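You operate a simulated robot arm through the tools that you are given. There is no shell and no other tool. Be economical: measure what you need, move in short steps, check, and stop when the job is done.

The job below is to be done with a simulated robot arm. You get a single attempt, and the scene is never put back.

JOB
Box the red ball, shut the flaps, slide it onto the red square.
Fine: the small box; all four flaps, short ones first; don't lift it.
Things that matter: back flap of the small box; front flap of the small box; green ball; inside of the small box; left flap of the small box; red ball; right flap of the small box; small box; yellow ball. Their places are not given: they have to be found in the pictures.

The check looks at the end state, three seconds after you hand in, the way a careful person would. Anything else that was tipped, shoved, dropped, spilled or broken makes it a failure.

ROBOT AND FRAMES
A 6-joint arm with a two-finger parallel gripper, fixed in place. Base frame: the origin is at the foot of the arm, x ahead of it, y to its left, z up; the work surface is at about z = 0.74. Lengths are in m, angles in rad, forces in N, time in s.
With the tool pointing down near the work surface it reaches from about 0.2 to 0.84 m from the base axis. Its first joint turns from -2.897 to 2.897 rad. Payload 3.91 kg.
The tool frame sits at the grasp point between the pads (the TCP): z along the fingers, y along the line on which they close. The tips reach 0.03 m beyond it. Largest opening 0.11 m; finger width 0.02, thickness 0.01; the body of the gripper, 0.048 by 0.112 m, starts 0.055 m behind the TCP.
Orientation is told as [roll, pitch, yaw] about the base's x, y, z axes, in that order, counted from this pose: with the fingers straight down and closing along the base's y, the tool's x points along the base's -x, its y along +y and its z along -z.

CONTROLS
- The arm moves only by the tool move_arm. Its argument "rows" is a list of rows, each an object (a shift or turn left out is 0, a gripper value left out holds the last) with "delta_pos": the shift along the tool's x, y, z in cm, a list of three; "rot": the turn, a rotation vector about the tool's x, y, z in rad, a list of three; "hand": the opening, from 0 (shut) to 1 (fully open). In form: [{"delta_pos": [dx, dy, dz], "rot": [wx, wy, wz], "hand": hand}, ...]. A call has 1 to 10 rows; each row shifts and turns the commanded pose from where the row before left it, along the tool's axes as they then stand. A row lasts 0.2 s, in which the tool goes at most 0.05 m and 0.15 rad; a call with a longer step from one row to the next is refused whole, and so is a gripper value outside its range. Where a pose cannot be reached the arm comes as near as it can. A force on the tool above 90 N (or 10 N above the force at the start of the call, whichever is more), or a blocked arm, ends the call early, and 0.2 s more pass. Each finger travels about 0.108 m/s and halts on what it meets, pressing with about 31 N; the grip force reading is that of the motor and also rises with nothing between the fingers. The clock runs only during rows and for 0.2 s after the last one: add rows that do not move to give the fingers time. It gives the time, the measured TCP pose, the force on the tool (base axes), the opening and the grip force at its end, in the units of the frame above (readings bear some noise), with the torque about the TCP (base axes, N m) and any sound that the robot's microphone picked up.
- Cameras (640 x 400 px; columns grow to the right, rows downward): "scene" is fixed at [0.2203, -0.6516, 1.3977]; the picture's right is [0.70, -0.71, 0.00], its down [-0.59, -0.58, -0.56] and it looks along [0.40, 0.39, -0.83] (base axes); focal length 214 px, centre (320, 200). "wrist" rides on the gripper at [0.077, 0.007, -0.114] in the tool frame; the picture's right is [-0.09, 1.00, 0.00], its down [-0.80, -0.07, -0.59] and it looks along [-0.59, -0.05, 0.80] (tool axes); focal length 270 px, centre (320, 200).
- camera(camera): a new picture of that camera. The clock stands still meanwhile.
- slide_trunk(by): slides the trunk up (or, below 0, down) by that many m; the arm rides with it, the base frame stays. It gives what a move gives, with no picture.
- measure_at(camera, pixels): for up to 12 pixels [column, row] of the newest picture of that camera ("zoom" is the newest enlarged one), the place [x, y, z] in the base frame of the surface seen there, good to about 0.003 m. The clock stands still meanwhile.
- enlarge(camera, box): a new picture of the part [left, top, right, bottom] of that camera's present view, enlarged. The clock stands still meanwhile.
- close_job(): hands the job in; it is judged then, once.

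Work in short steps. Measure before you move; look again where a grasp or a placing could have gone wrong, and mend it. You have 80 turns and 54 pictures in all, those below and enlarged ones among them. Open the gripper and draw the arm clear of the work before you hand the job in, unless the task says otherwise; then end with one line.

The tools are called by a JSON object that holds its "method" and its "body". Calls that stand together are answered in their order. move_arm: Moves the arm, as the interface text tells. Its arguments: {"type":"object","properties":{"rows":{"type":"array"}},"required":["rows"]} The other tools are called the same way: slide_trunk (by) slides the trunk up or down; camera (camera) takes a picture; measure_at (camera, pixels) gives the place of the surface under pixels of a picture; enlarge (camera, box) takes an enlarged picture of a part of a camera's view; close_job () hands the job in.

At the start:

```text
t: 0.0
eef_pos: [0.4067, -0.1863, 1.1578]
ee_rot: [0.0, 0.001, 0.0]
wrist_force: [0.2, 0.2, 0.4]
ft_torque: [0.02, 0.0, 0.03]
opening: 0.1103
grip_force: 0.0
trunk travel left (down, up): [-0.45, 0.09]
```

scene: 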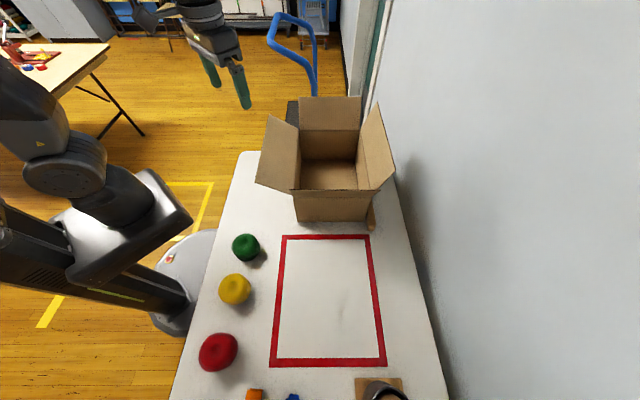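
wrist: 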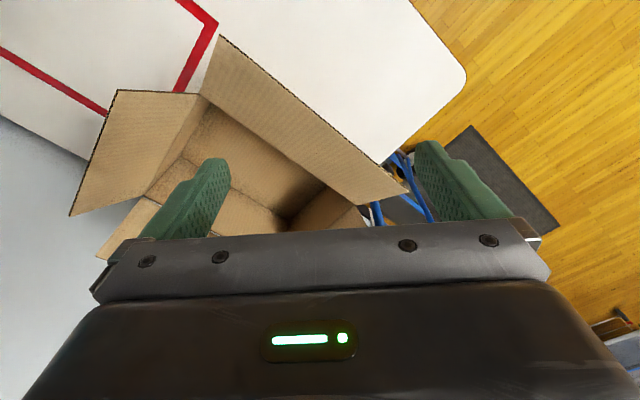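

I see the box around (330,175), the red ball at (218,352), and the red square between (285,235) and (385,365). I'll measure these first.

{"method": "measure_at", "body": {"camera": "scene", "pixels": [[218, 348], [235, 288], [246, 246], [286, 238], [367, 238], [381, 362], [274, 362], [330, 175], [298, 222], [366, 220], [330, 205], [345, 280]]}}

{"method": "enlarge", "body": {"camera": "scene", "box": [240, 80, 420, 240]}}

```text
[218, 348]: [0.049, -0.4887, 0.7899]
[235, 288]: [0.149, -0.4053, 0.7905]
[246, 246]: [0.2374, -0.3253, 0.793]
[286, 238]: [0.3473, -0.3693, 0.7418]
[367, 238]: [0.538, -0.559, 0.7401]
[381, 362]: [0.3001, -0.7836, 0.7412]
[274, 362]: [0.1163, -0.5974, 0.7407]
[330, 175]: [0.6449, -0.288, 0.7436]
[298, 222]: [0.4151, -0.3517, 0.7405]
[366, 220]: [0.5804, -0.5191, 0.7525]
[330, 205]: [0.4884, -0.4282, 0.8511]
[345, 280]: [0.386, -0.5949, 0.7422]
```

```text
2.50 times, centred on (330, 160) of scene
```

zoom: 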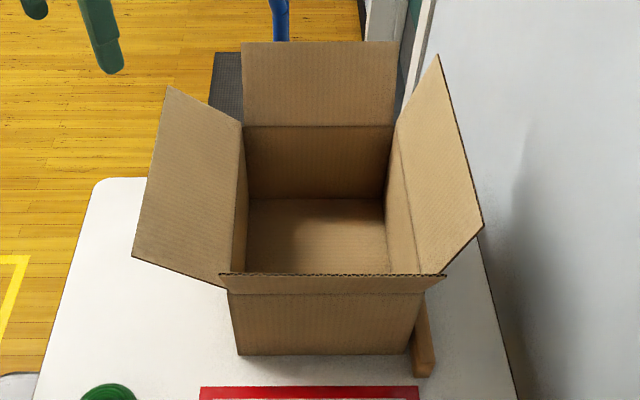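

The box is turned about 45° to the base, with a wood strip on its right side at zoom (424,350). I'll measure its edges and flaps.

{"method": "measure_at", "body": {"camera": "zoom", "pixels": [[238, 352], [408, 353], [232, 296], [418, 296], [222, 277], [440, 279], [242, 124], [392, 128], [246, 45], [396, 45], [168, 92], [135, 254]]}}

{"method": "measure_at", "body": {"camera": "zoom", "pixels": [[438, 60], [481, 222], [228, 284], [422, 274], [250, 200], [384, 200], [250, 268], [388, 268], [424, 370], [424, 320], [434, 362], [320, 230]]}}

{"method": "enlarge", "body": {"camera": "scene", "box": [170, 210, 474, 400]}}

```text
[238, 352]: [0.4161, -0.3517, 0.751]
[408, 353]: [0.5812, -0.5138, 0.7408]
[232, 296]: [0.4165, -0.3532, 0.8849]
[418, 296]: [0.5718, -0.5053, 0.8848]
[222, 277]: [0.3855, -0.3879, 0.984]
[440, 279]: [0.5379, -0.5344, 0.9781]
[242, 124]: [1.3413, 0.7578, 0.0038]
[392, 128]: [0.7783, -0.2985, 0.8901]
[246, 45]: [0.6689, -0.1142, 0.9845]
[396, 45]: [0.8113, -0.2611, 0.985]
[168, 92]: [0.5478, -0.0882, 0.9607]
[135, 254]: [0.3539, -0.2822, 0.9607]
```

```text
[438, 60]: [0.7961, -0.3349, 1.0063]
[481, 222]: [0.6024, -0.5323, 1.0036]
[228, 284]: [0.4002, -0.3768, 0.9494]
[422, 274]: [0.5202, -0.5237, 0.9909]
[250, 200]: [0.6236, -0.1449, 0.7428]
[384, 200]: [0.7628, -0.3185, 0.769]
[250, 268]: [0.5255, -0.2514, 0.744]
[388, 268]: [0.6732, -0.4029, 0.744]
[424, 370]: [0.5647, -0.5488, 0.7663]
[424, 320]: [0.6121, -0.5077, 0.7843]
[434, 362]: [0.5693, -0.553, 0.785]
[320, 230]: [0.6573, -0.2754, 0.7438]
```

```text
2.11 times, centred on (322, 305) of scene
```

zoom: 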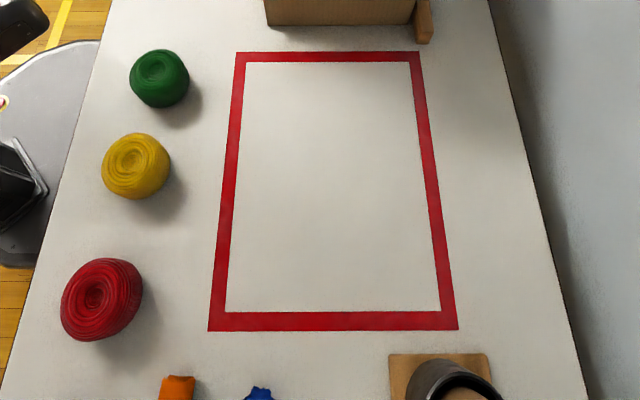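

The zoom shows the red ball at (100,298), the orange object at (177,388) and the square's outline. I'll measure the ball's extents and the outline edges.

{"method": "measure_at", "body": {"camera": "zoom", "pixels": [[96, 294], [66, 294], [138, 290], [100, 263], [100, 334], [115, 320], [75, 270], [130, 270], [176, 380], [258, 392], [72, 330], [50, 300]]}}

{"method": "measure_at", "body": {"camera": "zoom", "pixels": [[236, 53], [418, 53], [247, 62], [411, 62], [209, 330], [457, 328], [226, 312], [439, 311], [217, 200], [231, 200], [440, 200], [427, 200]]}}

```text
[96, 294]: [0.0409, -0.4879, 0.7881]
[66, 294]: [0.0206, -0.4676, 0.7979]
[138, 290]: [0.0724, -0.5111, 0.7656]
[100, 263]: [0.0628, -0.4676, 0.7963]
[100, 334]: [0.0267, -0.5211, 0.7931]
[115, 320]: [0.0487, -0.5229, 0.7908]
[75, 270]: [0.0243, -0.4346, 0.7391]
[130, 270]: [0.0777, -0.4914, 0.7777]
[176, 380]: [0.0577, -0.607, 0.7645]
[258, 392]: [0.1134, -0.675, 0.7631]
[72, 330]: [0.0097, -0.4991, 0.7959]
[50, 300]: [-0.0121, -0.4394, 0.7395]
```

```text
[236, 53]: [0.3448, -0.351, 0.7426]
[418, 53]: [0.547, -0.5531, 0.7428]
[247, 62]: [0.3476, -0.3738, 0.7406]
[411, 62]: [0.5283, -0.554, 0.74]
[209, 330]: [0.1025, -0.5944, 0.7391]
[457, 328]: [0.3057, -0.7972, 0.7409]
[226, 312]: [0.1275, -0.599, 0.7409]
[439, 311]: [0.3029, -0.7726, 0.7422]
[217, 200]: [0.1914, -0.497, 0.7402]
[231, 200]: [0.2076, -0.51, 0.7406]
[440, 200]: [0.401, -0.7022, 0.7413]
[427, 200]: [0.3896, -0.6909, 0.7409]
```

The red ball is centred near (0.042,-0.488) with its top at about z=0.80. The box runs along the 45° axes, so I'll yaw the tool 45° and then travel high to above the ball.

{"method": "move_arm", "body": {"rows": [{"rot": [0, 0, -0.131]}, {"rot": [0, 0, -0.131]}, {"rot": [0, 0, -0.131]}, {"rot": [0, 0, -0.131]}, {"rot": [0, 0, -0.131]}, {"rot": [0, 0, -0.13]}, {}, {"delta_pos": [4.7, 0.44, 0], "hand": 1}, {"delta_pos": [4.7, 0.44, 0]}, {"delta_pos": [4.7, 0.44, 0]}]}}

{"method": "move_arm", "body": {"rows": [{"delta_pos": [4.7, 0.44, 0]}, {"delta_pos": [4.7, 0.44, 0]}, {"delta_pos": [4.7, 0.44, 0]}, {"delta_pos": [4.7, 0.44, 0]}, {"delta_pos": [4.7, 0.44, 0]}, {"delta_pos": [4.7, 0.44, 0]}, {"delta_pos": [4.7, 0.44, 0]}, {"delta_pos": [0, 0, 4.5]}, {"delta_pos": [0, 0, 4.5]}, {"delta_pos": [0, 0, 4.5]}]}}

{"method": "camera", "body": {"camera": "wrist"}}

{"method": "camera", "body": {"camera": "scene"}}

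```text
t: 2.2
eef_pos: [0.2981, -0.2769, 1.158]
ee_rot: [0.0, -0.001, 0.788]
wrist_force: [0.4, 0.4, -0.1]
ft_torque: [0.01, -0.01, 0.05]
opening: 0.1101
grip_force: 0.0
trunk travel left (down, up): [-0.45, 0.09]
```

```text
t: 4.4
eef_pos: [0.0452, -0.4885, 1.021]
ee_rot: [0.001, 0.001, 0.786]
wrist_force: [0.5, -0.2, 0.5]
ft_torque: [-0.01, 0.01, 0.02]
opening: 0.1101
grip_force: 0.1
trunk travel left (down, up): [-0.45, 0.09]
```

```text
49 pictures are left
```

wrist: 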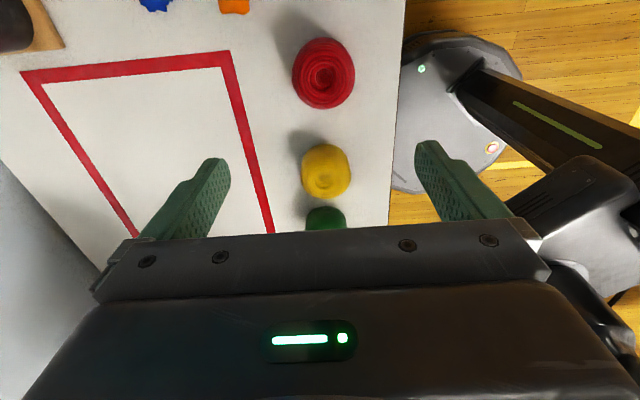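

```text
48 pictures are left
```

scene: 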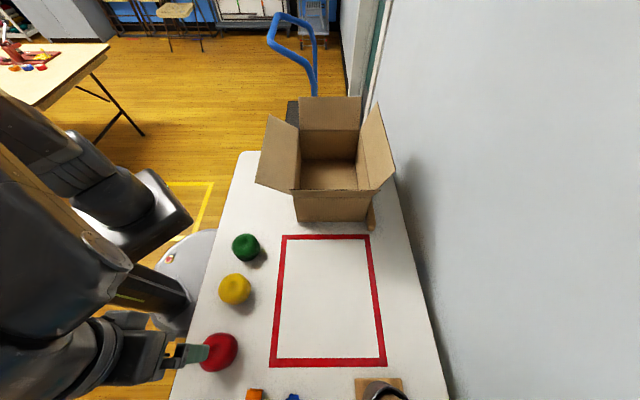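

In the wrist view the ball at (323,72) sits about where the TCP axis meets the table. I'll measure it from here.

{"method": "measure_at", "body": {"camera": "wrist", "pixels": [[323, 75], [296, 75], [352, 75], [323, 42], [323, 104], [300, 55], [346, 95], [325, 170], [303, 170], [347, 170]]}}

```text
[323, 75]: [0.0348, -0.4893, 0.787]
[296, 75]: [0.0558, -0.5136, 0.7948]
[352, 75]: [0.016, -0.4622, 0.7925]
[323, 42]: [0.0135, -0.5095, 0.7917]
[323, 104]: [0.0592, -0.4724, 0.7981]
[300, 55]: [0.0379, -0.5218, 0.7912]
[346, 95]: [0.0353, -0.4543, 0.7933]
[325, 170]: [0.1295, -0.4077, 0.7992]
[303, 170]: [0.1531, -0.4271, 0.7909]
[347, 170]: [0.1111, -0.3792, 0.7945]
```

The ball's centre is about (0.036,-0.489). I'll shift slightly and descend to TCP z≈0.779, then close.

{"method": "move_arm", "body": {"rows": [{"delta_pos": [0.7, 0.5, 0]}, {"delta_pos": [0, 0, 4.5]}, {"delta_pos": [0, 0, 4.5]}, {"delta_pos": [0, 0, 4.5]}, {"delta_pos": [0, 0, 4.0]}, {"delta_pos": [0, 0, 3.5]}, {"delta_pos": [0, 0, 2.0]}, {"delta_pos": [0, 0, 1.0]}, {}, {}]}}

{"method": "move_arm", "body": {"rows": [{"hand": 0.75}, {"hand": 0.6}, {"hand": 0.5}, {"hand": 0.5}]}}

{"method": "camera", "body": {"camera": "wrist"}}

```text
t: 6.6
eef_pos: [0.0349, -0.49, 0.7825]
ee_rot: [0.0, -0.001, 0.786]
wrist_force: [0.3, -0.2, 0.1]
ft_torque: [0.01, 0.0, 0.01]
opening: 0.1099
grip_force: 0.0
trunk travel left (down, up): [-0.45, 0.09]
```

```text
t: 7.6
eef_pos: [0.0353, -0.488, 0.7821]
ee_rot: [0.0, -0.001, 0.785]
wrist_force: [-0.5, 0.3, 0.3]
ft_torque: [-0.01, 0.03, 0.03]
opening: 0.0749
grip_force: 31.0
trunk travel left (down, up): [-0.45, 0.09]
```

```text
47 pictures are left
```

wrist: 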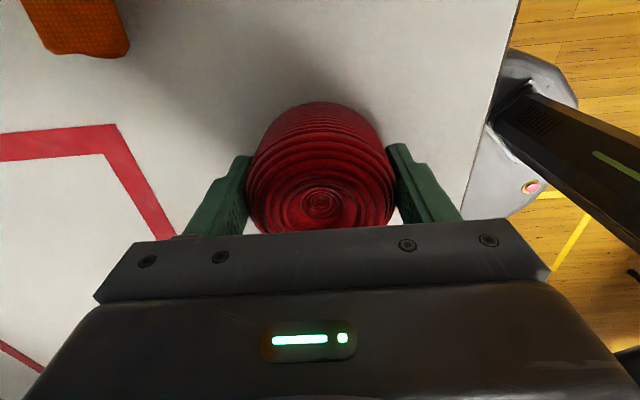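

The ball is gripped at 0.075 m. I'll lift it straight up by 0.32 m and check it holds.

{"method": "move_arm", "body": {"rows": [{"delta_pos": [0, 0, -2], "hand": 0.5}, {"delta_pos": [0, 0, -4.3]}, {"delta_pos": [0, 0, -4.3]}, {"delta_pos": [0, 0, -4.3]}, {"delta_pos": [0, 0, -4.3]}, {"delta_pos": [0, 0, -4.3]}, {"delta_pos": [0, 0, -4.3]}, {"delta_pos": [0, 0, -4.3]}, {}]}}

{"method": "move_arm", "body": {"rows": [{"delta_pos": [-3.94, -2.18, 0]}, {"delta_pos": [-3.94, -2.18, 0]}, {"delta_pos": [-3.94, -2.18, 0]}, {"delta_pos": [-3.94, -2.18, 0]}, {"delta_pos": [-3.94, -2.18, 0]}, {"delta_pos": [-3.94, -2.18, 0]}, {"delta_pos": [-3.94, -2.18, 0]}, {"delta_pos": [-3.94, -2.18, 0]}, {"delta_pos": [-3.94, -2.18, 0]}]}}

{"method": "move_arm", "body": {"rows": [{"delta_pos": [-3.94, -2.18, 0]}, {"delta_pos": [-3.94, -2.18, 0]}, {"delta_pos": [-3.94, -2.18, 0]}, {"delta_pos": [-3.94, -2.18, 0]}, {}]}}

{"method": "camera", "body": {"camera": "wrist"}}

{"method": "camera", "body": {"camera": "scene"}}

```text
t: 9.6
eef_pos: [0.0367, -0.4873, 1.104]
ee_rot: [-0.001, 0.0, 0.785]
wrist_force: [-0.2, -0.5, 0.0]
ft_torque: [0.0, -0.01, 0.01]
opening: 0.0747
grip_force: 30.5
trunk travel left (down, up): [-0.45, 0.09]
```

```text
t: 11.6
eef_pos: [0.4261, -0.3733, 1.1035]
ee_rot: [0.0, 0.0, 0.785]
wrist_force: [0.3, 0.0, -0.8]
ft_torque: [0.0, 0.03, -0.01]
opening: 0.0744
grip_force: 31.0
trunk travel left (down, up): [-0.45, 0.09]
```

```text
t: 12.8
eef_pos: [0.5983, -0.3258, 1.1036]
ee_rot: [0.002, 0.001, 0.784]
wrist_force: [-0.3, -1.0, 0.2]
ft_torque: [0.02, 0.0, -0.02]
opening: 0.0747
grip_force: 30.7
trunk travel left (down, up): [-0.45, 0.09]
```

```text
46 pictures are left
```

wrist: 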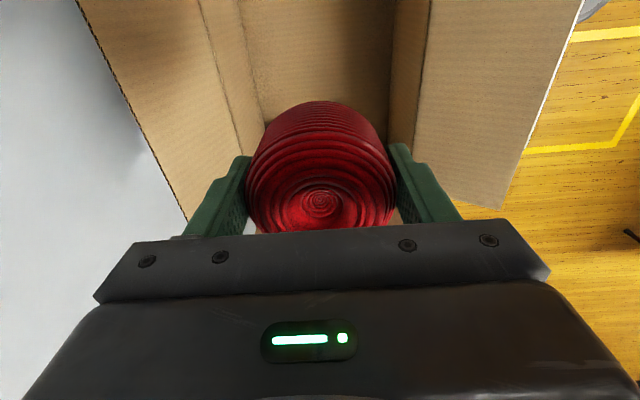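

```text
45 pictures are left
```

scene: 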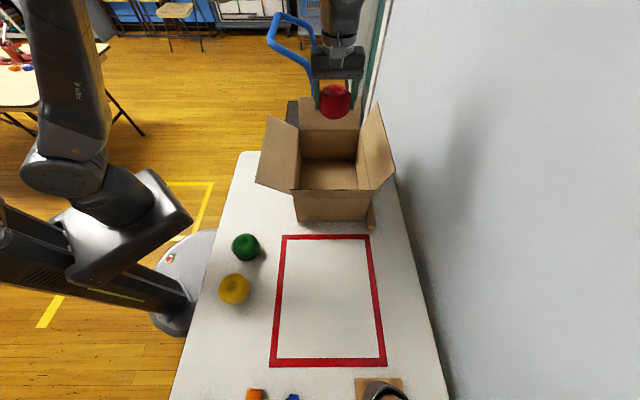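

The ball hangs over the box interior, at u=.653 and v=.193. I'll lower it in stages.

{"method": "move_arm", "body": {"rows": [{"delta_pos": [0, 0, 4]}, {"delta_pos": [0, 0, 4]}, {"delta_pos": [0, 0, 4]}, {"delta_pos": [0, 0, 4]}, {"delta_pos": [0, 0, 4]}, {}]}}

{"method": "camera", "body": {"camera": "scene"}}

```text
t: 14.2
eef_pos: [0.5988, -0.3246, 0.9032]
ee_rot: [0.001, 0.0, 0.785]
wrist_force: [0.6, 0.3, -0.5]
ft_torque: [0.0, -0.02, -0.02]
opening: 0.0746
grip_force: 31.6
trunk travel left (down, up): [-0.45, 0.09]
```

```text
44 pictures are left
```

scene: 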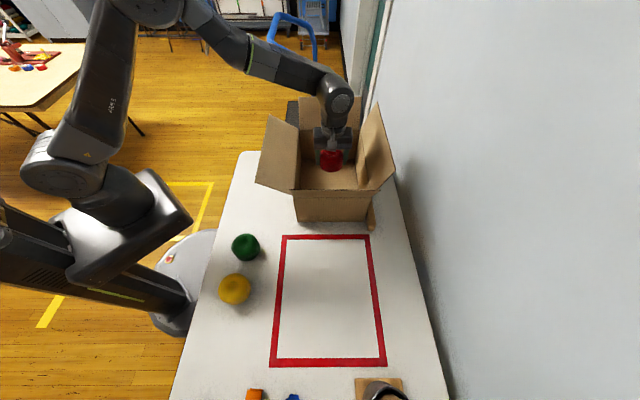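

There is clearance on all sides, and I have 11 cm to go. I'll lower the ball to the floor of the box, then open.

{"method": "move_arm", "body": {"rows": [{"delta_pos": [0, 0, 3.5]}, {"delta_pos": [0, 0, 3.5]}, {"delta_pos": [0, 0, 2.5]}, {"delta_pos": [0, 0, 1.5]}, {"delta_pos": [0, 0, 0.4]}, {}]}}

{"method": "move_arm", "body": {"rows": [{"hand": 0.75}, {"hand": 0.9}, {"hand": 0.9}, {"hand": 0.9}]}}

{"method": "camera", "body": {"camera": "wrist"}}

```text
t: 15.6
eef_pos: [0.5993, -0.3265, 0.7888]
ee_rot: [0.0, 0.0, 0.785]
wrist_force: [0.4, 0.2, -0.6]
ft_torque: [-0.01, 0.01, 0.0]
opening: 0.0747
grip_force: 30.7
trunk travel left (down, up): [-0.45, 0.09]
```

```text
t: 16.6
eef_pos: [0.5995, -0.3256, 0.7891]
ee_rot: [0.001, 0.0, 0.787]
wrist_force: [0.0, 0.7, 0.6]
ft_torque: [0.02, 0.01, 0.0]
opening: 0.0991
grip_force: 0.0
trunk travel left (down, up): [-0.45, 0.09]
```

```text
43 pictures are left
```

wrist: 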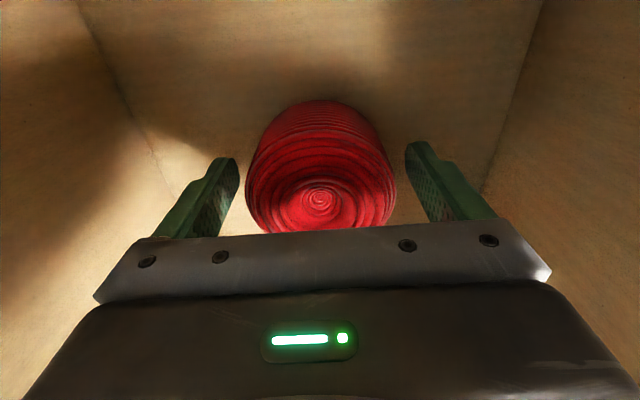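

The ball is released on the box floor. I'll rise clear and move to outside the front flap, whose tip is at v≈0, z≈0.98.

{"method": "move_arm", "body": {"rows": [{"delta_pos": [0, 0, -4], "hand": 0.95}, {"delta_pos": [0, 0, -4.5]}, {"delta_pos": [0, 0, -4.5]}, {"delta_pos": [0, 0, -4.5]}, {"delta_pos": [0, 0, -4.5]}, {"delta_pos": [0, 0, -4.5]}, {"delta_pos": [0, 0, -4.5]}, {"hand": 0.5}]}}

{"method": "move_arm", "body": {"rows": [{"delta_pos": [4.1, 0, 0]}, {"delta_pos": [4.1, 0, 0]}, {"delta_pos": [4.1, 0, 0]}, {"delta_pos": [4.1, 0, 0]}, {"delta_pos": [4.1, 0, 0]}, {"delta_pos": [4.1, 0, 0]}, {"delta_pos": [0, 0, 4]}, {"delta_pos": [0, 0, 4]}, {"delta_pos": [0, 0, 4]}, {}]}}

{"method": "camera", "body": {"camera": "scene"}}

```text
t: 18.4
eef_pos: [0.5996, -0.3268, 1.1012]
ee_rot: [-0.001, 0.0, 0.786]
wrist_force: [-0.5, -0.2, 0.3]
ft_torque: [-0.02, -0.01, -0.02]
opening: 0.0549
grip_force: 0.1
trunk travel left (down, up): [-0.45, 0.09]
```

```text
t: 20.6
eef_pos: [0.4246, -0.5011, 0.9778]
ee_rot: [0.001, 0.0, 0.785]
wrist_force: [0.3, 0.4, 0.3]
ft_torque: [0.0, -0.01, -0.01]
opening: 0.0552
grip_force: 0.1
trunk travel left (down, up): [-0.45, 0.09]
```

```text
42 pictures are left
```

scene: 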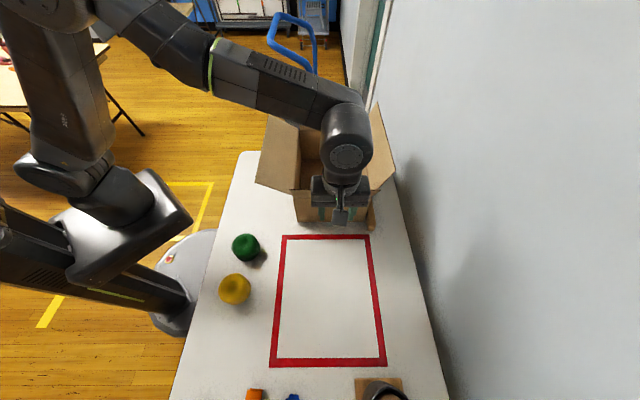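

The fingers are outside the front flap at v=-0.054, tips at z 0.948. I'll push in past vertical, then arc down.

{"method": "move_arm", "body": {"rows": [{"delta_pos": [-3, 0, 0]}, {"delta_pos": [-2.5, 0, 0]}, {"delta_pos": [-2.5, 0, 0]}, {"delta_pos": [-2.5, 0, 0]}, {"delta_pos": [-2.5, 0, 0]}, {}]}}

{"method": "move_arm", "body": {"rows": [{"delta_pos": [-1.2, 0, 0.8]}, {"delta_pos": [-1.2, 0, 1.0]}, {"delta_pos": [-0.9, 0, 1.2]}, {"delta_pos": [-0.6, 0, 1.2]}, {"delta_pos": [-0.4, 0, 0.8]}, {}]}}

{"method": "camera", "body": {"camera": "scene"}}

{"method": "camera", "body": {"camera": "wrist"}}

```text
t: 22.0
eef_pos: [0.5164, -0.4076, 0.9792]
ee_rot: [-0.001, 0.001, 0.787]
wrist_force: [-0.9, -0.5, -1.0]
ft_torque: [-0.01, 0.01, 0.02]
opening: 0.0547
grip_force: 0.0
trunk travel left (down, up): [-0.45, 0.09]
```

```text
t: 23.4
eef_pos: [0.5461, -0.3787, 0.9297]
ee_rot: [0.001, 0.0, 0.787]
wrist_force: [0.2, -0.8, 0.0]
ft_torque: [-0.02, 0.04, 0.01]
opening: 0.055
grip_force: 0.1
trunk travel left (down, up): [-0.45, 0.09]
```

```text
41 pictures are left
```

scene: 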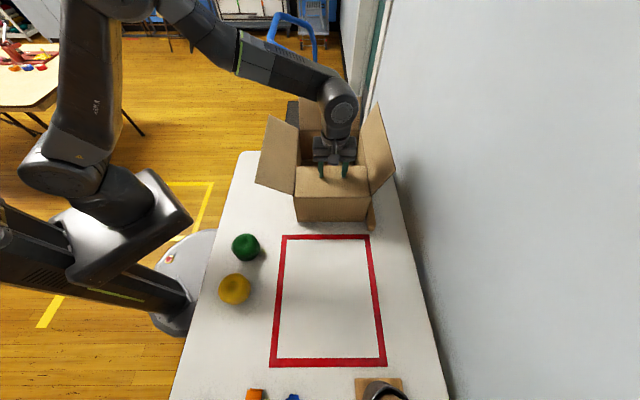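

```text
40 pictures are left
```

wrist: 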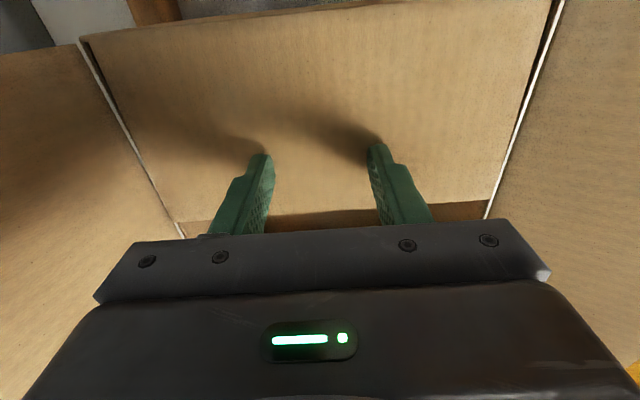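

The front flap is folded nearly flat. I'll press it another 1 cm, lift off, and see whether it stays.

{"method": "move_arm", "body": {"rows": [{"delta_pos": [0, 0, 0.6]}, {"delta_pos": [0, 0, 0.4]}, {}, {"delta_pos": [0, 0, -4]}, {"delta_pos": [0, 0, -4.5]}, {"delta_pos": [0, 0, -4.5]}, {"delta_pos": [0, 0, -4.5]}, {}]}}

{"method": "camera", "body": {"camera": "scene"}}

```text
t: 25.2
eef_pos: [0.5453, -0.3774, 1.0944]
ee_rot: [0.001, -0.001, 0.786]
wrist_force: [0.2, 1.3, 0.6]
ft_torque: [-0.02, 0.0, -0.04]
opening: 0.0549
grip_force: 0.1
trunk travel left (down, up): [-0.45, 0.09]
```

```text
39 pictures are left
```

scene: 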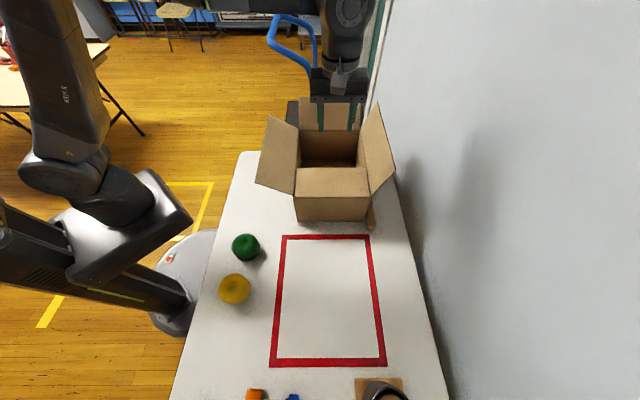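

The front flap stays down. Next I'll go over and beyond the back flap, to v≈0.44, and descend.

{"method": "move_arm", "body": {"rows": [{"delta_pos": [-4, 0, 0]}, {"delta_pos": [-4, 0, 0]}, {"delta_pos": [-4, 0, 0]}, {"delta_pos": [-4, 0, 0]}, {"delta_pos": [-4, 0, 0]}, {"delta_pos": [-4, 0, 0]}, {"delta_pos": [-4, 0, 0]}, {"delta_pos": [-4, 0, 0]}, {}]}}

{"method": "move_arm", "body": {"rows": [{"delta_pos": [0, 0, 4]}, {"delta_pos": [0, 0, 4]}, {"delta_pos": [0, 0, 3.7]}, {}]}}

{"method": "camera", "body": {"camera": "scene"}}

```text
t: 27.2
eef_pos: [0.7736, -0.1486, 1.0941]
ee_rot: [-0.001, -0.001, 0.785]
wrist_force: [-0.6, -0.1, -0.3]
ft_torque: [0.01, 0.01, 0.01]
opening: 0.0552
grip_force: 0.1
trunk travel left (down, up): [-0.45, 0.09]
```

```text
t: 28.2
eef_pos: [0.775, -0.152, 0.9763]
ee_rot: [0.0, 0.0, 0.787]
wrist_force: [0.7, -1.1, 0.2]
ft_torque: [-0.01, -0.02, 0.03]
opening: 0.055
grip_force: 0.1
trunk travel left (down, up): [-0.45, 0.09]
```

```text
38 pictures are left
```

scene: 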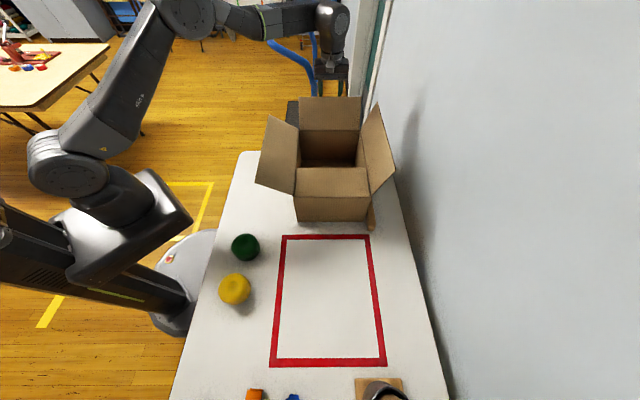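

The fingers are behind the back flap at v=0.44. I'll push it forward and arc down, mirroring the front flap.

{"method": "move_arm", "body": {"rows": [{"delta_pos": [3, 0, 0]}, {"delta_pos": [2.5, 0, 0]}, {"delta_pos": [2.5, 0, 0]}, {"delta_pos": [2.5, 0, 0]}, {"delta_pos": [2.5, 0, 0]}, {}]}}

{"method": "move_arm", "body": {"rows": [{"delta_pos": [1.2, 0, 0.8]}, {"delta_pos": [1.2, 0, 1.0]}, {"delta_pos": [0.9, 0, 1.2]}, {"delta_pos": [0.6, 0, 1.2]}, {"delta_pos": [0.4, 0, 1.0]}, {"delta_pos": [0, 0, 0.6]}, {}]}}

{"method": "move_arm", "body": {"rows": [{"delta_pos": [0, 0, -4]}, {"delta_pos": [0, 0, -4.5]}, {"delta_pos": [0, 0, -4.5]}, {"delta_pos": [0, 0, -4.5]}, {}]}}

{"method": "enlarge", "body": {"camera": "scene", "box": [240, 80, 420, 240]}}

```text
t: 29.6
eef_pos: [0.6807, -0.2429, 0.9775]
ee_rot: [-0.002, 0.001, 0.786]
wrist_force: [-0.4, -0.6, -0.9]
ft_torque: [0.02, -0.01, 0.0]
opening: 0.0551
grip_force: 0.1
trunk travel left (down, up): [-0.45, 0.09]
```

```text
t: 31.2
eef_pos: [0.6505, -0.2754, 0.9225]
ee_rot: [-0.003, -0.003, 0.787]
wrist_force: [2.8, -0.6, 19.0]
ft_torque: [0.34, 0.08, -0.01]
opening: 0.0546
grip_force: 0.0
trunk travel left (down, up): [-0.45, 0.09]
```

```text
t: 32.4
eef_pos: [0.6505, -0.2728, 1.0949]
ee_rot: [0.002, 0.0, 0.786]
wrist_force: [0.6, -0.5, -0.3]
ft_torque: [-0.02, -0.01, -0.02]
opening: 0.0549
grip_force: 0.1
trunk travel left (down, up): [-0.45, 0.09]
```

```text
2.50 times, centred on (330, 160) of scene
```

zoom: 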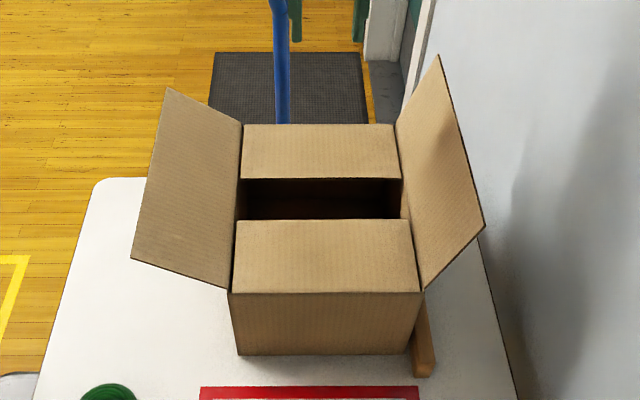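

Both short flaps are down. I'll rotate the tool 90° in yaw so the camera side faces away from the wall, and measure the wall for clearance.

{"method": "measure_at", "body": {"camera": "zoom", "pixels": [[520, 250], [500, 200], [560, 300], [484, 226], [438, 58], [423, 285], [168, 90], [132, 256], [230, 290], [241, 126], [230, 296], [421, 294]]}}

{"method": "move_arm", "body": {"rows": [{"rot": [0, 0, 0.143]}, {"rot": [0, 0, 0.143]}, {"rot": [0, 0, 0.143]}, {"rot": [0, 0, 0.143]}, {"rot": [0, 0, 0.143]}, {"rot": [0, 0, 0.143]}, {"rot": [0, 0, 0.143]}, {"rot": [0, 0, 0.143]}, {"rot": [0, 0, 0.143]}, {"rot": [0, 0, 0.143]}]}}

{"method": "move_arm", "body": {"rows": [{"rot": [0, 0, 0.142]}, {"delta_pos": [4.2, -1.3, 0]}, {"delta_pos": [4.2, -1.3, 0]}, {"delta_pos": [4.2, -1.3, 0]}, {"delta_pos": [4.2, -1.3, 0]}, {"delta_pos": [4.2, -1.3, 0]}, {"delta_pos": [4.2, -1.3, 0]}, {}]}}

{"method": "camera", "body": {"camera": "scene"}}

```text
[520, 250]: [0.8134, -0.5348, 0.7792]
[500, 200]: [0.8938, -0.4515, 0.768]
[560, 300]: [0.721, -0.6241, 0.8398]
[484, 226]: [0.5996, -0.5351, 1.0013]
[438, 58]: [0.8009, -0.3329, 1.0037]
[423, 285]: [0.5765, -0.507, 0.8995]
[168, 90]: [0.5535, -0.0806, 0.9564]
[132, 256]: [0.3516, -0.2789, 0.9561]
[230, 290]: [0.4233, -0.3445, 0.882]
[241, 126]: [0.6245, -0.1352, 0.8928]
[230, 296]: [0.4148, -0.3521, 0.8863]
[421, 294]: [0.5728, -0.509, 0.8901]
```

```text
t: 34.6
eef_pos: [0.651, -0.2747, 1.0943]
ee_rot: [0.0, 0.0, -0.645]
wrist_force: [-0.5, 0.0, -0.4]
ft_torque: [0.03, 0.0, 0.02]
opening: 0.055
grip_force: 0.0
trunk travel left (down, up): [-0.45, 0.09]
```

```text
t: 36.4
eef_pos: [0.4178, -0.1519, 1.0942]
ee_rot: [-0.001, -0.002, -0.785]
wrist_force: [-0.3, -0.3, 0.0]
ft_torque: [0.01, -0.01, -0.01]
opening: 0.0552
grip_force: 0.1
trunk travel left (down, up): [-0.45, 0.09]
```

```text
36 pictures are left
```

scene: 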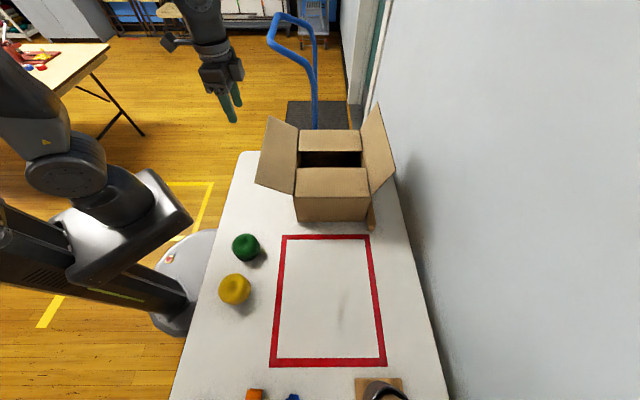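

The wall is at u≈0.95. The tool sits outside the left flap at u=0.403; I'll descend and push it in.

{"method": "move_arm", "body": {"rows": [{"delta_pos": [0, 0, 4]}, {"delta_pos": [0, 0, 4]}, {"delta_pos": [0, 0, 4]}, {"delta_pos": [-4, 0, 0]}, {"delta_pos": [-3, 0, 0]}, {"delta_pos": [-2.5, 0, 0]}, {"delta_pos": [-2.5, 0, 0]}, {"delta_pos": [-2.5, 0, 0]}, {"delta_pos": [-2.5, 0, 0]}, {}]}}

{"method": "move_arm", "body": {"rows": [{"delta_pos": [-1.2, 0, 0.8]}, {"delta_pos": [-1.2, 0, 1.0]}, {"delta_pos": [-0.9, 0, 1.2]}, {"delta_pos": [-0.6, 0, 1.2]}, {"delta_pos": [-0.4, 0, 0.6]}, {}]}}

{"method": "camera", "body": {"camera": "scene"}}

```text
t: 37.7
eef_pos: [0.4659, -0.1983, 0.9874]
ee_rot: [0.005, -0.006, -0.784]
wrist_force: [-31.1, 43.4, 71.7]
ft_torque: [-0.75, -0.31, -0.1]
opening: 0.0551
grip_force: 0.0
trunk travel left (down, up): [-0.45, 0.09]
stopped in row 6: the force on the tool passed its limit at 111 N (the readings are from after the stop); the commanded pose is now the measured one
```

```text
t: 38.0
eef_pos: [0.4671, -0.1995, 0.9881]
ee_rot: [0.005, -0.007, -0.786]
wrist_force: [-29.3, 43.3, 71.8]
ft_torque: [-0.84, -0.18, -0.13]
opening: 0.0551
grip_force: 0.1
trunk travel left (down, up): [-0.45, 0.09]
stopped in row 1: the force on the tool passed its limit at 114 N (the readings are from after the stop); the commanded pose is now the measured one
```

```text
35 pictures are left
```

scene: 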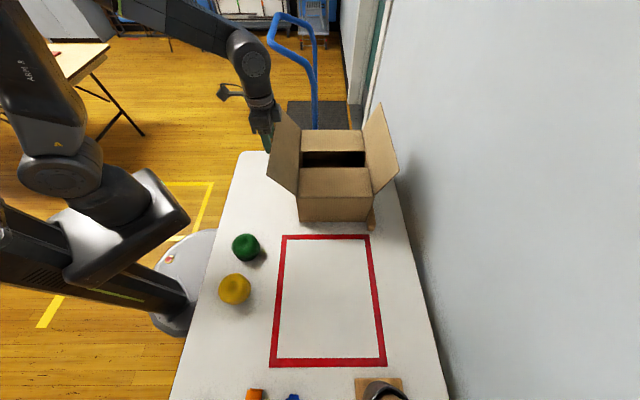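

The push jammed at 72 N upward and the box crept right slightly. I'll back off up and away, then look closely.

{"method": "move_arm", "body": {"rows": [{"delta_pos": [0.3, 0, -0.8]}, {"delta_pos": [0.5, 0, -1.5]}, {"delta_pos": [2, 0, -2]}, {"delta_pos": [4, 0, -2]}, {}]}}

{"method": "enlarge", "body": {"camera": "scene", "box": [240, 80, 420, 240]}}

```text
t: 39.2
eef_pos: [0.4264, -0.1578, 1.0442]
ee_rot: [0.0, 0.004, -0.786]
wrist_force: [-0.5, -0.3, -0.2]
ft_torque: [-0.05, -0.03, 0.0]
opening: 0.055
grip_force: 0.0
trunk travel left (down, up): [-0.45, 0.09]
```

```text
2.50 times, centred on (330, 160) of scene
```

zoom: 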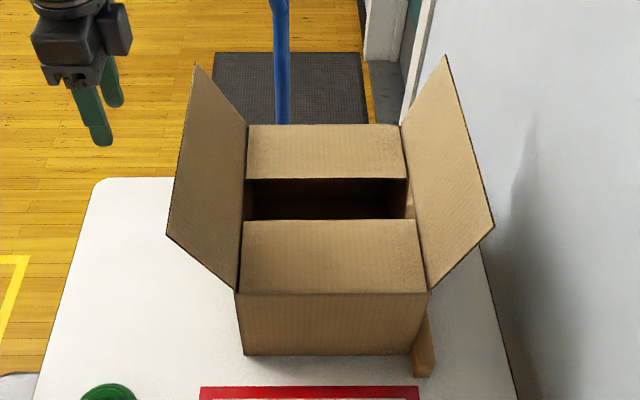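

The flap is partly raised and stayed there. I'll measure the box and strip positions after the shift.

{"method": "measure_at", "body": {"camera": "zoom", "pixels": [[247, 352], [408, 352], [236, 295], [428, 295], [195, 67], [168, 233], [447, 58], [493, 222], [247, 126], [402, 126], [424, 370], [424, 330]]}}

{"method": "enlarge", "body": {"camera": "scene", "box": [330, 190, 402, 235]}}

```text
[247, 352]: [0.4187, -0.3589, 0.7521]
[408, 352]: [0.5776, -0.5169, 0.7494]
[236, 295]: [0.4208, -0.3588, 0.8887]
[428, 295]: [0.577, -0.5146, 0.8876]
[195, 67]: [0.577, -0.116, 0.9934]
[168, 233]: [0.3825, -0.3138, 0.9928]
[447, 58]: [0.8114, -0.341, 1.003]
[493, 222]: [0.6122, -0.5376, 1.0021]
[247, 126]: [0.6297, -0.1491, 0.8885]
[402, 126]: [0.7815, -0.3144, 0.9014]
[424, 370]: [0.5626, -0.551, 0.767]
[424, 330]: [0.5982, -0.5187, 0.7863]
```

```text
8.89 times, centred on (366, 212) of scene
```

zoom: 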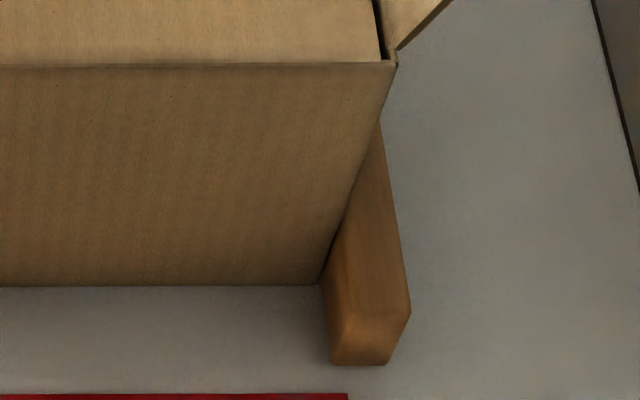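

The box moved about 7 mm and now rests near the strip, which hasn't moved; the left flap tip is at u=0.49, z=0.993. The flap edge probably caught on the step of the finger, so I'll re-enter lower relative to the edge, in small steps.

{"method": "move_arm", "body": {"rows": [{"delta_pos": [0, 0, 3.5]}, {"delta_pos": [0, 0, 3.4]}, {}, {"delta_pos": [-3, 0, 0]}, {"delta_pos": [-2, 0, 0]}, {"delta_pos": [-1.5, 0, 0]}, {"delta_pos": [-1.5, 0, 0]}, {}]}}

```text
t: 41.0
eef_pos: [0.4827, -0.2151, 0.9745]
ee_rot: [0.001, 0.005, -0.787]
wrist_force: [0.2, 0.0, 0.2]
ft_torque: [0.01, 0.02, -0.01]
opening: 0.0548
grip_force: 0.2
trunk travel left (down, up): [-0.45, 0.09]
```

No jam so far, at u=0.493. I'll continue pushing past vertical.

{"method": "move_arm", "body": {"rows": [{"delta_pos": [-1.5, 0, 0]}, {"delta_pos": [-1.5, 0, 0]}, {"delta_pos": [-1.5, 0, 0]}, {"delta_pos": [-1.5, 0, 0]}, {"delta_pos": [-1.5, 0, 0]}, {}]}}

{"method": "camera", "body": {"camera": "scene"}}

```text
t: 42.4
eef_pos: [0.5356, -0.2678, 0.9731]
ee_rot: [0.002, 0.003, -0.787]
wrist_force: [0.8, 0.0, 0.7]
ft_torque: [0.0, 0.0, -0.03]
opening: 0.0552
grip_force: 0.2
trunk travel left (down, up): [-0.45, 0.09]
```

```text
32 pictures are left
```

scene: 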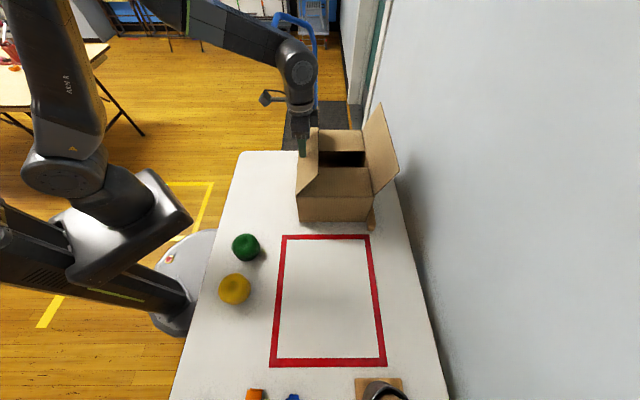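

The left flap is past vertical and leaning inward. I'll arc it down now.

{"method": "move_arm", "body": {"rows": [{"delta_pos": [-1.3, 0, 0.3]}, {"delta_pos": [-1.2, 0, 0.8]}, {"delta_pos": [-1.0, 0, 1.0]}, {"delta_pos": [-0.8, 0, 1.2]}, {"delta_pos": [-0.5, 0, 1.2]}, {"delta_pos": [-0.3, 0, 0.5]}, {}]}}

{"method": "camera", "body": {"camera": "scene"}}

```text
t: 44.0
eef_pos: [0.5694, -0.3016, 0.9272]
ee_rot: [0.003, -0.002, -0.785]
wrist_force: [-6.2, 9.7, 31.2]
ft_torque: [0.22, 0.69, -0.13]
opening: 0.0548
grip_force: 0.0
trunk travel left (down, up): [-0.45, 0.09]
```

```text
31 pictures are left
```

scene: 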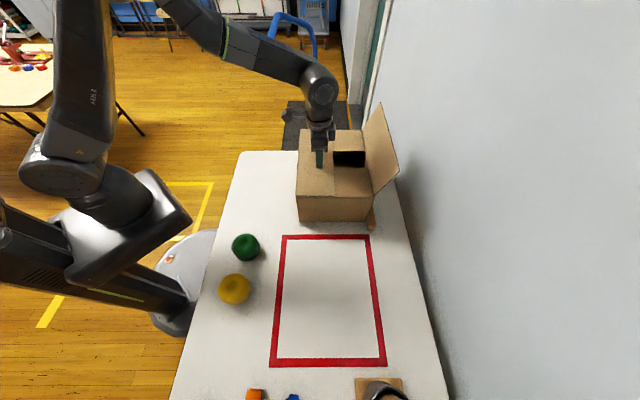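

The left flap is down, pressed with 31 N. I'll lift off and rotate back to yaw 45°. The right flap's outside is at the edge of reach, so I'll straddle its edge and pull it inward.

{"method": "move_arm", "body": {"rows": [{"delta_pos": [0, 0, -4]}, {"delta_pos": [0, 0, -4.5]}, {"delta_pos": [0, 0, -4.5]}, {"delta_pos": [0, 0, -4.2]}, {"rot": [0, 0, -0.143]}, {"rot": [0, 0, -0.143]}, {"rot": [0, 0, -0.143]}, {"rot": [0, 0, -0.143]}, {"rot": [0, 0, -0.143]}, {"rot": [0, 0, -0.143]}]}}

{"method": "move_arm", "body": {"rows": [{"rot": [0, 0, -0.143]}, {"rot": [0, 0, -0.143]}, {"rot": [0, 0, -0.143]}, {"rot": [0, 0, -0.143]}, {"rot": [0, 0, -0.141], "hand": 0.42}, {}]}}

{"method": "enlarge", "body": {"camera": "scene", "box": [240, 80, 420, 240]}}

```text
t: 46.2
eef_pos: [0.5707, -0.3044, 1.0959]
ee_rot: [0.006, 0.002, 0.074]
wrist_force: [-0.6, -0.3, 0.3]
ft_torque: [-0.01, 0.0, -0.01]
opening: 0.0548
grip_force: 0.1
trunk travel left (down, up): [-0.45, 0.09]
```

```text
t: 47.6
eef_pos: [0.5711, -0.3041, 1.0961]
ee_rot: [0.004, -0.002, 0.785]
wrist_force: [0.1, 0.0, -0.3]
ft_torque: [0.0, 0.02, 0.01]
opening: 0.0464
grip_force: 0.0
trunk travel left (down, up): [-0.45, 0.09]
```

```text
2.50 times, centred on (330, 160) of scene
```

zoom: 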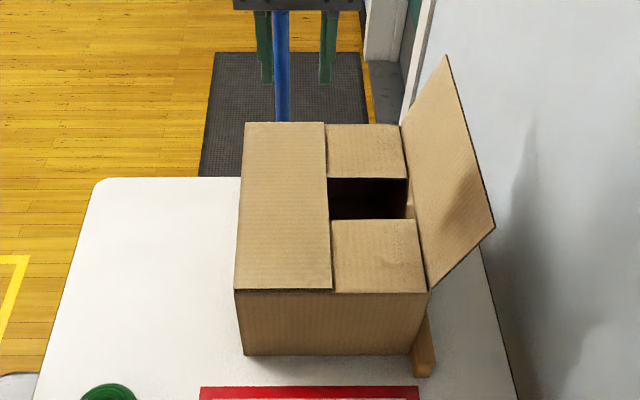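

The left flap stays shut. I'll move above the right flap's edge, to u=0.808, v=0.12.

{"method": "move_arm", "body": {"rows": [{"delta_pos": [1.38, -3.78, 0]}, {"delta_pos": [1.38, -3.78, 0]}, {"delta_pos": [1.38, -3.78, 0]}, {"delta_pos": [1.38, -3.78, 0]}, {"delta_pos": [1.38, -3.78, 0]}, {}]}}

{"method": "enlarge", "body": {"camera": "scene", "box": [280, 80, 460, 240]}}

{"method": "camera", "body": {"camera": "wrist"}}

```text
t: 49.0
eef_pos: [0.6434, -0.4637, 1.0935]
ee_rot: [0.002, -0.002, 0.785]
wrist_force: [0.5, -0.6, 0.3]
ft_torque: [0.02, 0.05, 0.02]
opening: 0.0461
grip_force: 0.1
out of reach, approached as far as the arm can: row 5
trunk travel left (down, up): [-0.45, 0.09]
```

```text
2.50 times, centred on (370, 160) of scene
```

zoom: 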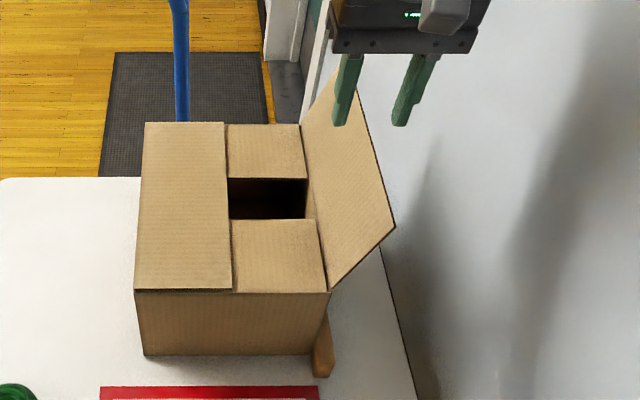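

```text
28 pictures are left
```

wrist: 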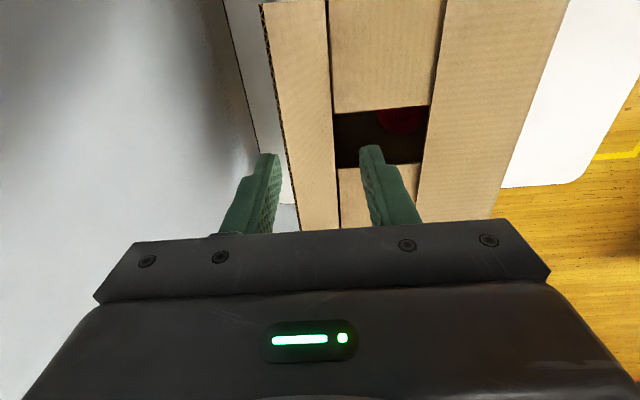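

Reach stopped the tool at u=0.783. Raising the trunk should give more reach at this height.

{"method": "slide_trunk", "body": {"by": 0.085}}

```text
t: 50.2
eef_pos: [0.6432, -0.4639, 1.1791]
ee_rot: [0.001, -0.002, 0.784]
wrist_force: [0.6, 0.7, 0.6]
ft_torque: [0.01, -0.01, -0.02]
opening: 0.0462
grip_force: 0.1
trunk travel left (down, up): [-0.535, 0.005]
```

I'll descend 7 cm, shift outward by 2.3 cm, and read the pose.

{"method": "move_arm", "body": {"rows": [{"delta_pos": [0, 0, 3.5]}, {"delta_pos": [0, 0, 3.5]}, {"delta_pos": [0, -2.3, 0], "hand": 0.5}, {}]}}

```text
t: 51.2
eef_pos: [0.6581, -0.4791, 1.1094]
ee_rot: [-0.002, -0.004, 0.784]
wrist_force: [-1.2, -0.2, 0.1]
ft_torque: [0.0, 0.0, -0.05]
opening: 0.0548
grip_force: 0.1
trunk travel left (down, up): [-0.535, 0.005]
```

The tool is at u=0.804, v=0.127. I'll descend to straddle the flap edge.

{"method": "move_arm", "body": {"rows": [{"delta_pos": [0, 0, 3]}, {"delta_pos": [0, 0, 3]}, {"delta_pos": [0, 0, 2.5]}, {"delta_pos": [0, 0, 2]}, {"delta_pos": [0, 0, 1]}, {}]}}

{"method": "enlarge", "body": {"camera": "scene", "box": [280, 80, 460, 240]}}

```text
t: 52.6
eef_pos: [0.6588, -0.4805, 0.9949]
ee_rot: [0.002, -0.001, 0.782]
wrist_force: [-0.5, -0.4, -0.4]
ft_torque: [-0.04, 0.03, -0.02]
opening: 0.0549
grip_force: 0.1
trunk travel left (down, up): [-0.535, 0.005]
```

```text
2.50 times, centred on (370, 160) of scene
```

zoom: 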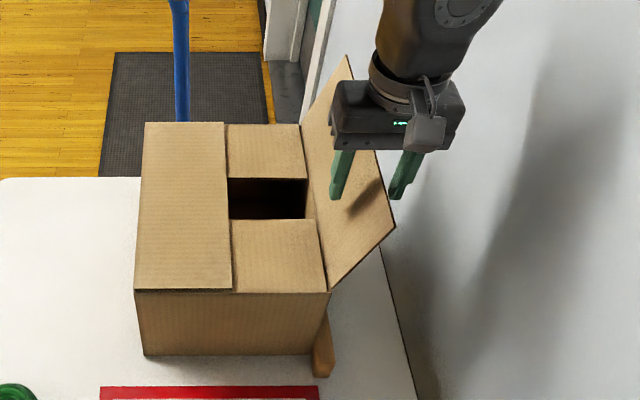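

The fingers straddle the edge. I'll pull inward 9 cm so the outer finger brings the flap past vertical.

{"method": "move_arm", "body": {"rows": [{"delta_pos": [0, 1.5, 0]}, {"delta_pos": [0, 1.5, 0]}, {"delta_pos": [0, 1.5, 0]}, {"delta_pos": [0, 1.5, 0]}, {"delta_pos": [0, 1.5, 0]}, {"delta_pos": [0, 1.5, 0]}, {}]}}

{"method": "enlarge", "body": {"camera": "scene", "box": [280, 80, 460, 240]}}

```text
t: 54.2
eef_pos: [0.597, -0.416, 0.9945]
ee_rot: [0.001, -0.001, 0.782]
wrist_force: [0.4, 0.5, -0.5]
ft_torque: [0.01, -0.01, -0.02]
opening: 0.0546
grip_force: 0.0
trunk travel left (down, up): [-0.535, 0.005]
```

```text
2.50 times, centred on (370, 160) of scene
```

zoom: 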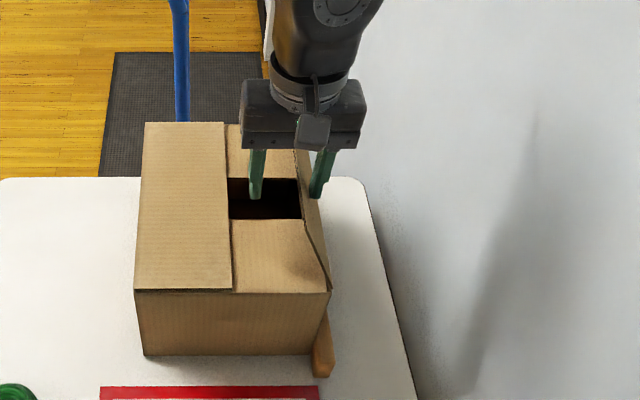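

The flap leans inward. I'll rise out, shut the fingers, go outside it to u≈0.795, v≈0.18, and descend.

{"method": "move_arm", "body": {"rows": [{"delta_pos": [0, 0, -3]}, {"delta_pos": [0, 0, -4]}, {"delta_pos": [0, 0, -2], "hand": 0}, {"delta_pos": [-1.5, -2, 0]}, {"delta_pos": [-1.5, -2, 0]}, {"delta_pos": [-1.5, -2, 0]}, {"delta_pos": [-0.5, -2, 0]}, {}]}}

{"method": "enlarge", "body": {"camera": "scene", "box": [280, 80, 460, 240]}}

```text
t: 56.0
eef_pos: [0.688, -0.4372, 1.0846]
ee_rot: [0.002, -0.001, 0.784]
wrist_force: [0.6, 0.8, 0.2]
ft_torque: [-0.04, 0.0, -0.03]
opening: 0.0
grip_force: 31.2
trunk travel left (down, up): [-0.535, 0.005]
```

```text
2.50 times, centred on (370, 160) of scene
```

zoom: 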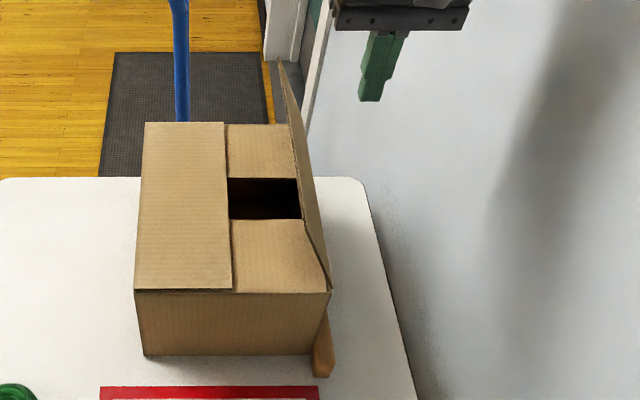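

The tool is outside the inward-leaning flap. I'll descend, push in and arc down.

{"method": "move_arm", "body": {"rows": [{"delta_pos": [0, 0, 4]}, {"delta_pos": [0, 0, 4]}, {"delta_pos": [0, 0, 3]}, {"delta_pos": [0, 2, 0]}, {"delta_pos": [0, 1.5, 0]}, {"delta_pos": [0, 1.5, 0]}, {"delta_pos": [0, 1.2, 0.3]}, {}]}}

{"method": "move_arm", "body": {"rows": [{"delta_pos": [0, 1.2, 0.8]}, {"delta_pos": [0, 1.0, 1.0]}, {"delta_pos": [0, 0.8, 1.2]}, {"delta_pos": [0, 0.4, 1.0]}, {"delta_pos": [0, 0, 0.4]}, {}]}}

{"method": "enlarge", "body": {"camera": "scene", "box": [280, 80, 460, 240]}}

```text
t: 57.8
eef_pos: [0.6434, -0.3927, 0.9703]
ee_rot: [0.002, -0.003, 0.783]
wrist_force: [0.5, -0.4, -1.1]
ft_torque: [-0.02, -0.02, 0.0]
opening: 0.0
grip_force: 31.3
trunk travel left (down, up): [-0.535, 0.005]
```

```text
t: 59.2
eef_pos: [0.621, -0.3695, 0.929]
ee_rot: [0.002, -0.003, 0.782]
wrist_force: [-0.4, 0.2, 5.5]
ft_torque: [-0.01, 0.04, 0.01]
opening: 0.0
grip_force: 31.6
trunk travel left (down, up): [-0.535, 0.005]
```

```text
2.50 times, centred on (370, 160) of scene
```

zoom: 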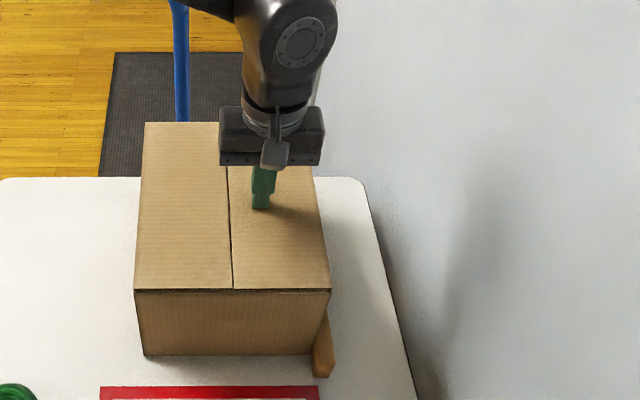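

The right flap is shut and flush with the left. I'll press slightly more, lift off, and measure the closed box.

{"method": "move_arm", "body": {"rows": [{"delta_pos": [0, 0, 0.3]}, {}, {"delta_pos": [0, 0, -3]}, {"delta_pos": [0, 0, -4.5]}, {"delta_pos": [0, 0, -4.5]}, {"delta_pos": [-4, 0, -4]}, {"delta_pos": [-4.5, 0, 0]}, {"delta_pos": [-4.5, 0, 0]}, {"delta_pos": [-4.5, 0, 0]}, {"delta_pos": [-4.5, 0, 0]}]}}

{"method": "enlarge", "body": {"camera": "scene", "box": [240, 110, 420, 270]}}

```text
refused: row 6 steps farther than a row can; nothing moved
```

```text
2.50 times, centred on (330, 190) of scene
```

zoom: 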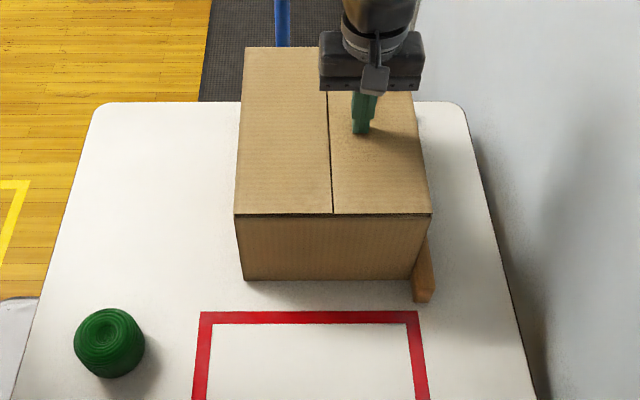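

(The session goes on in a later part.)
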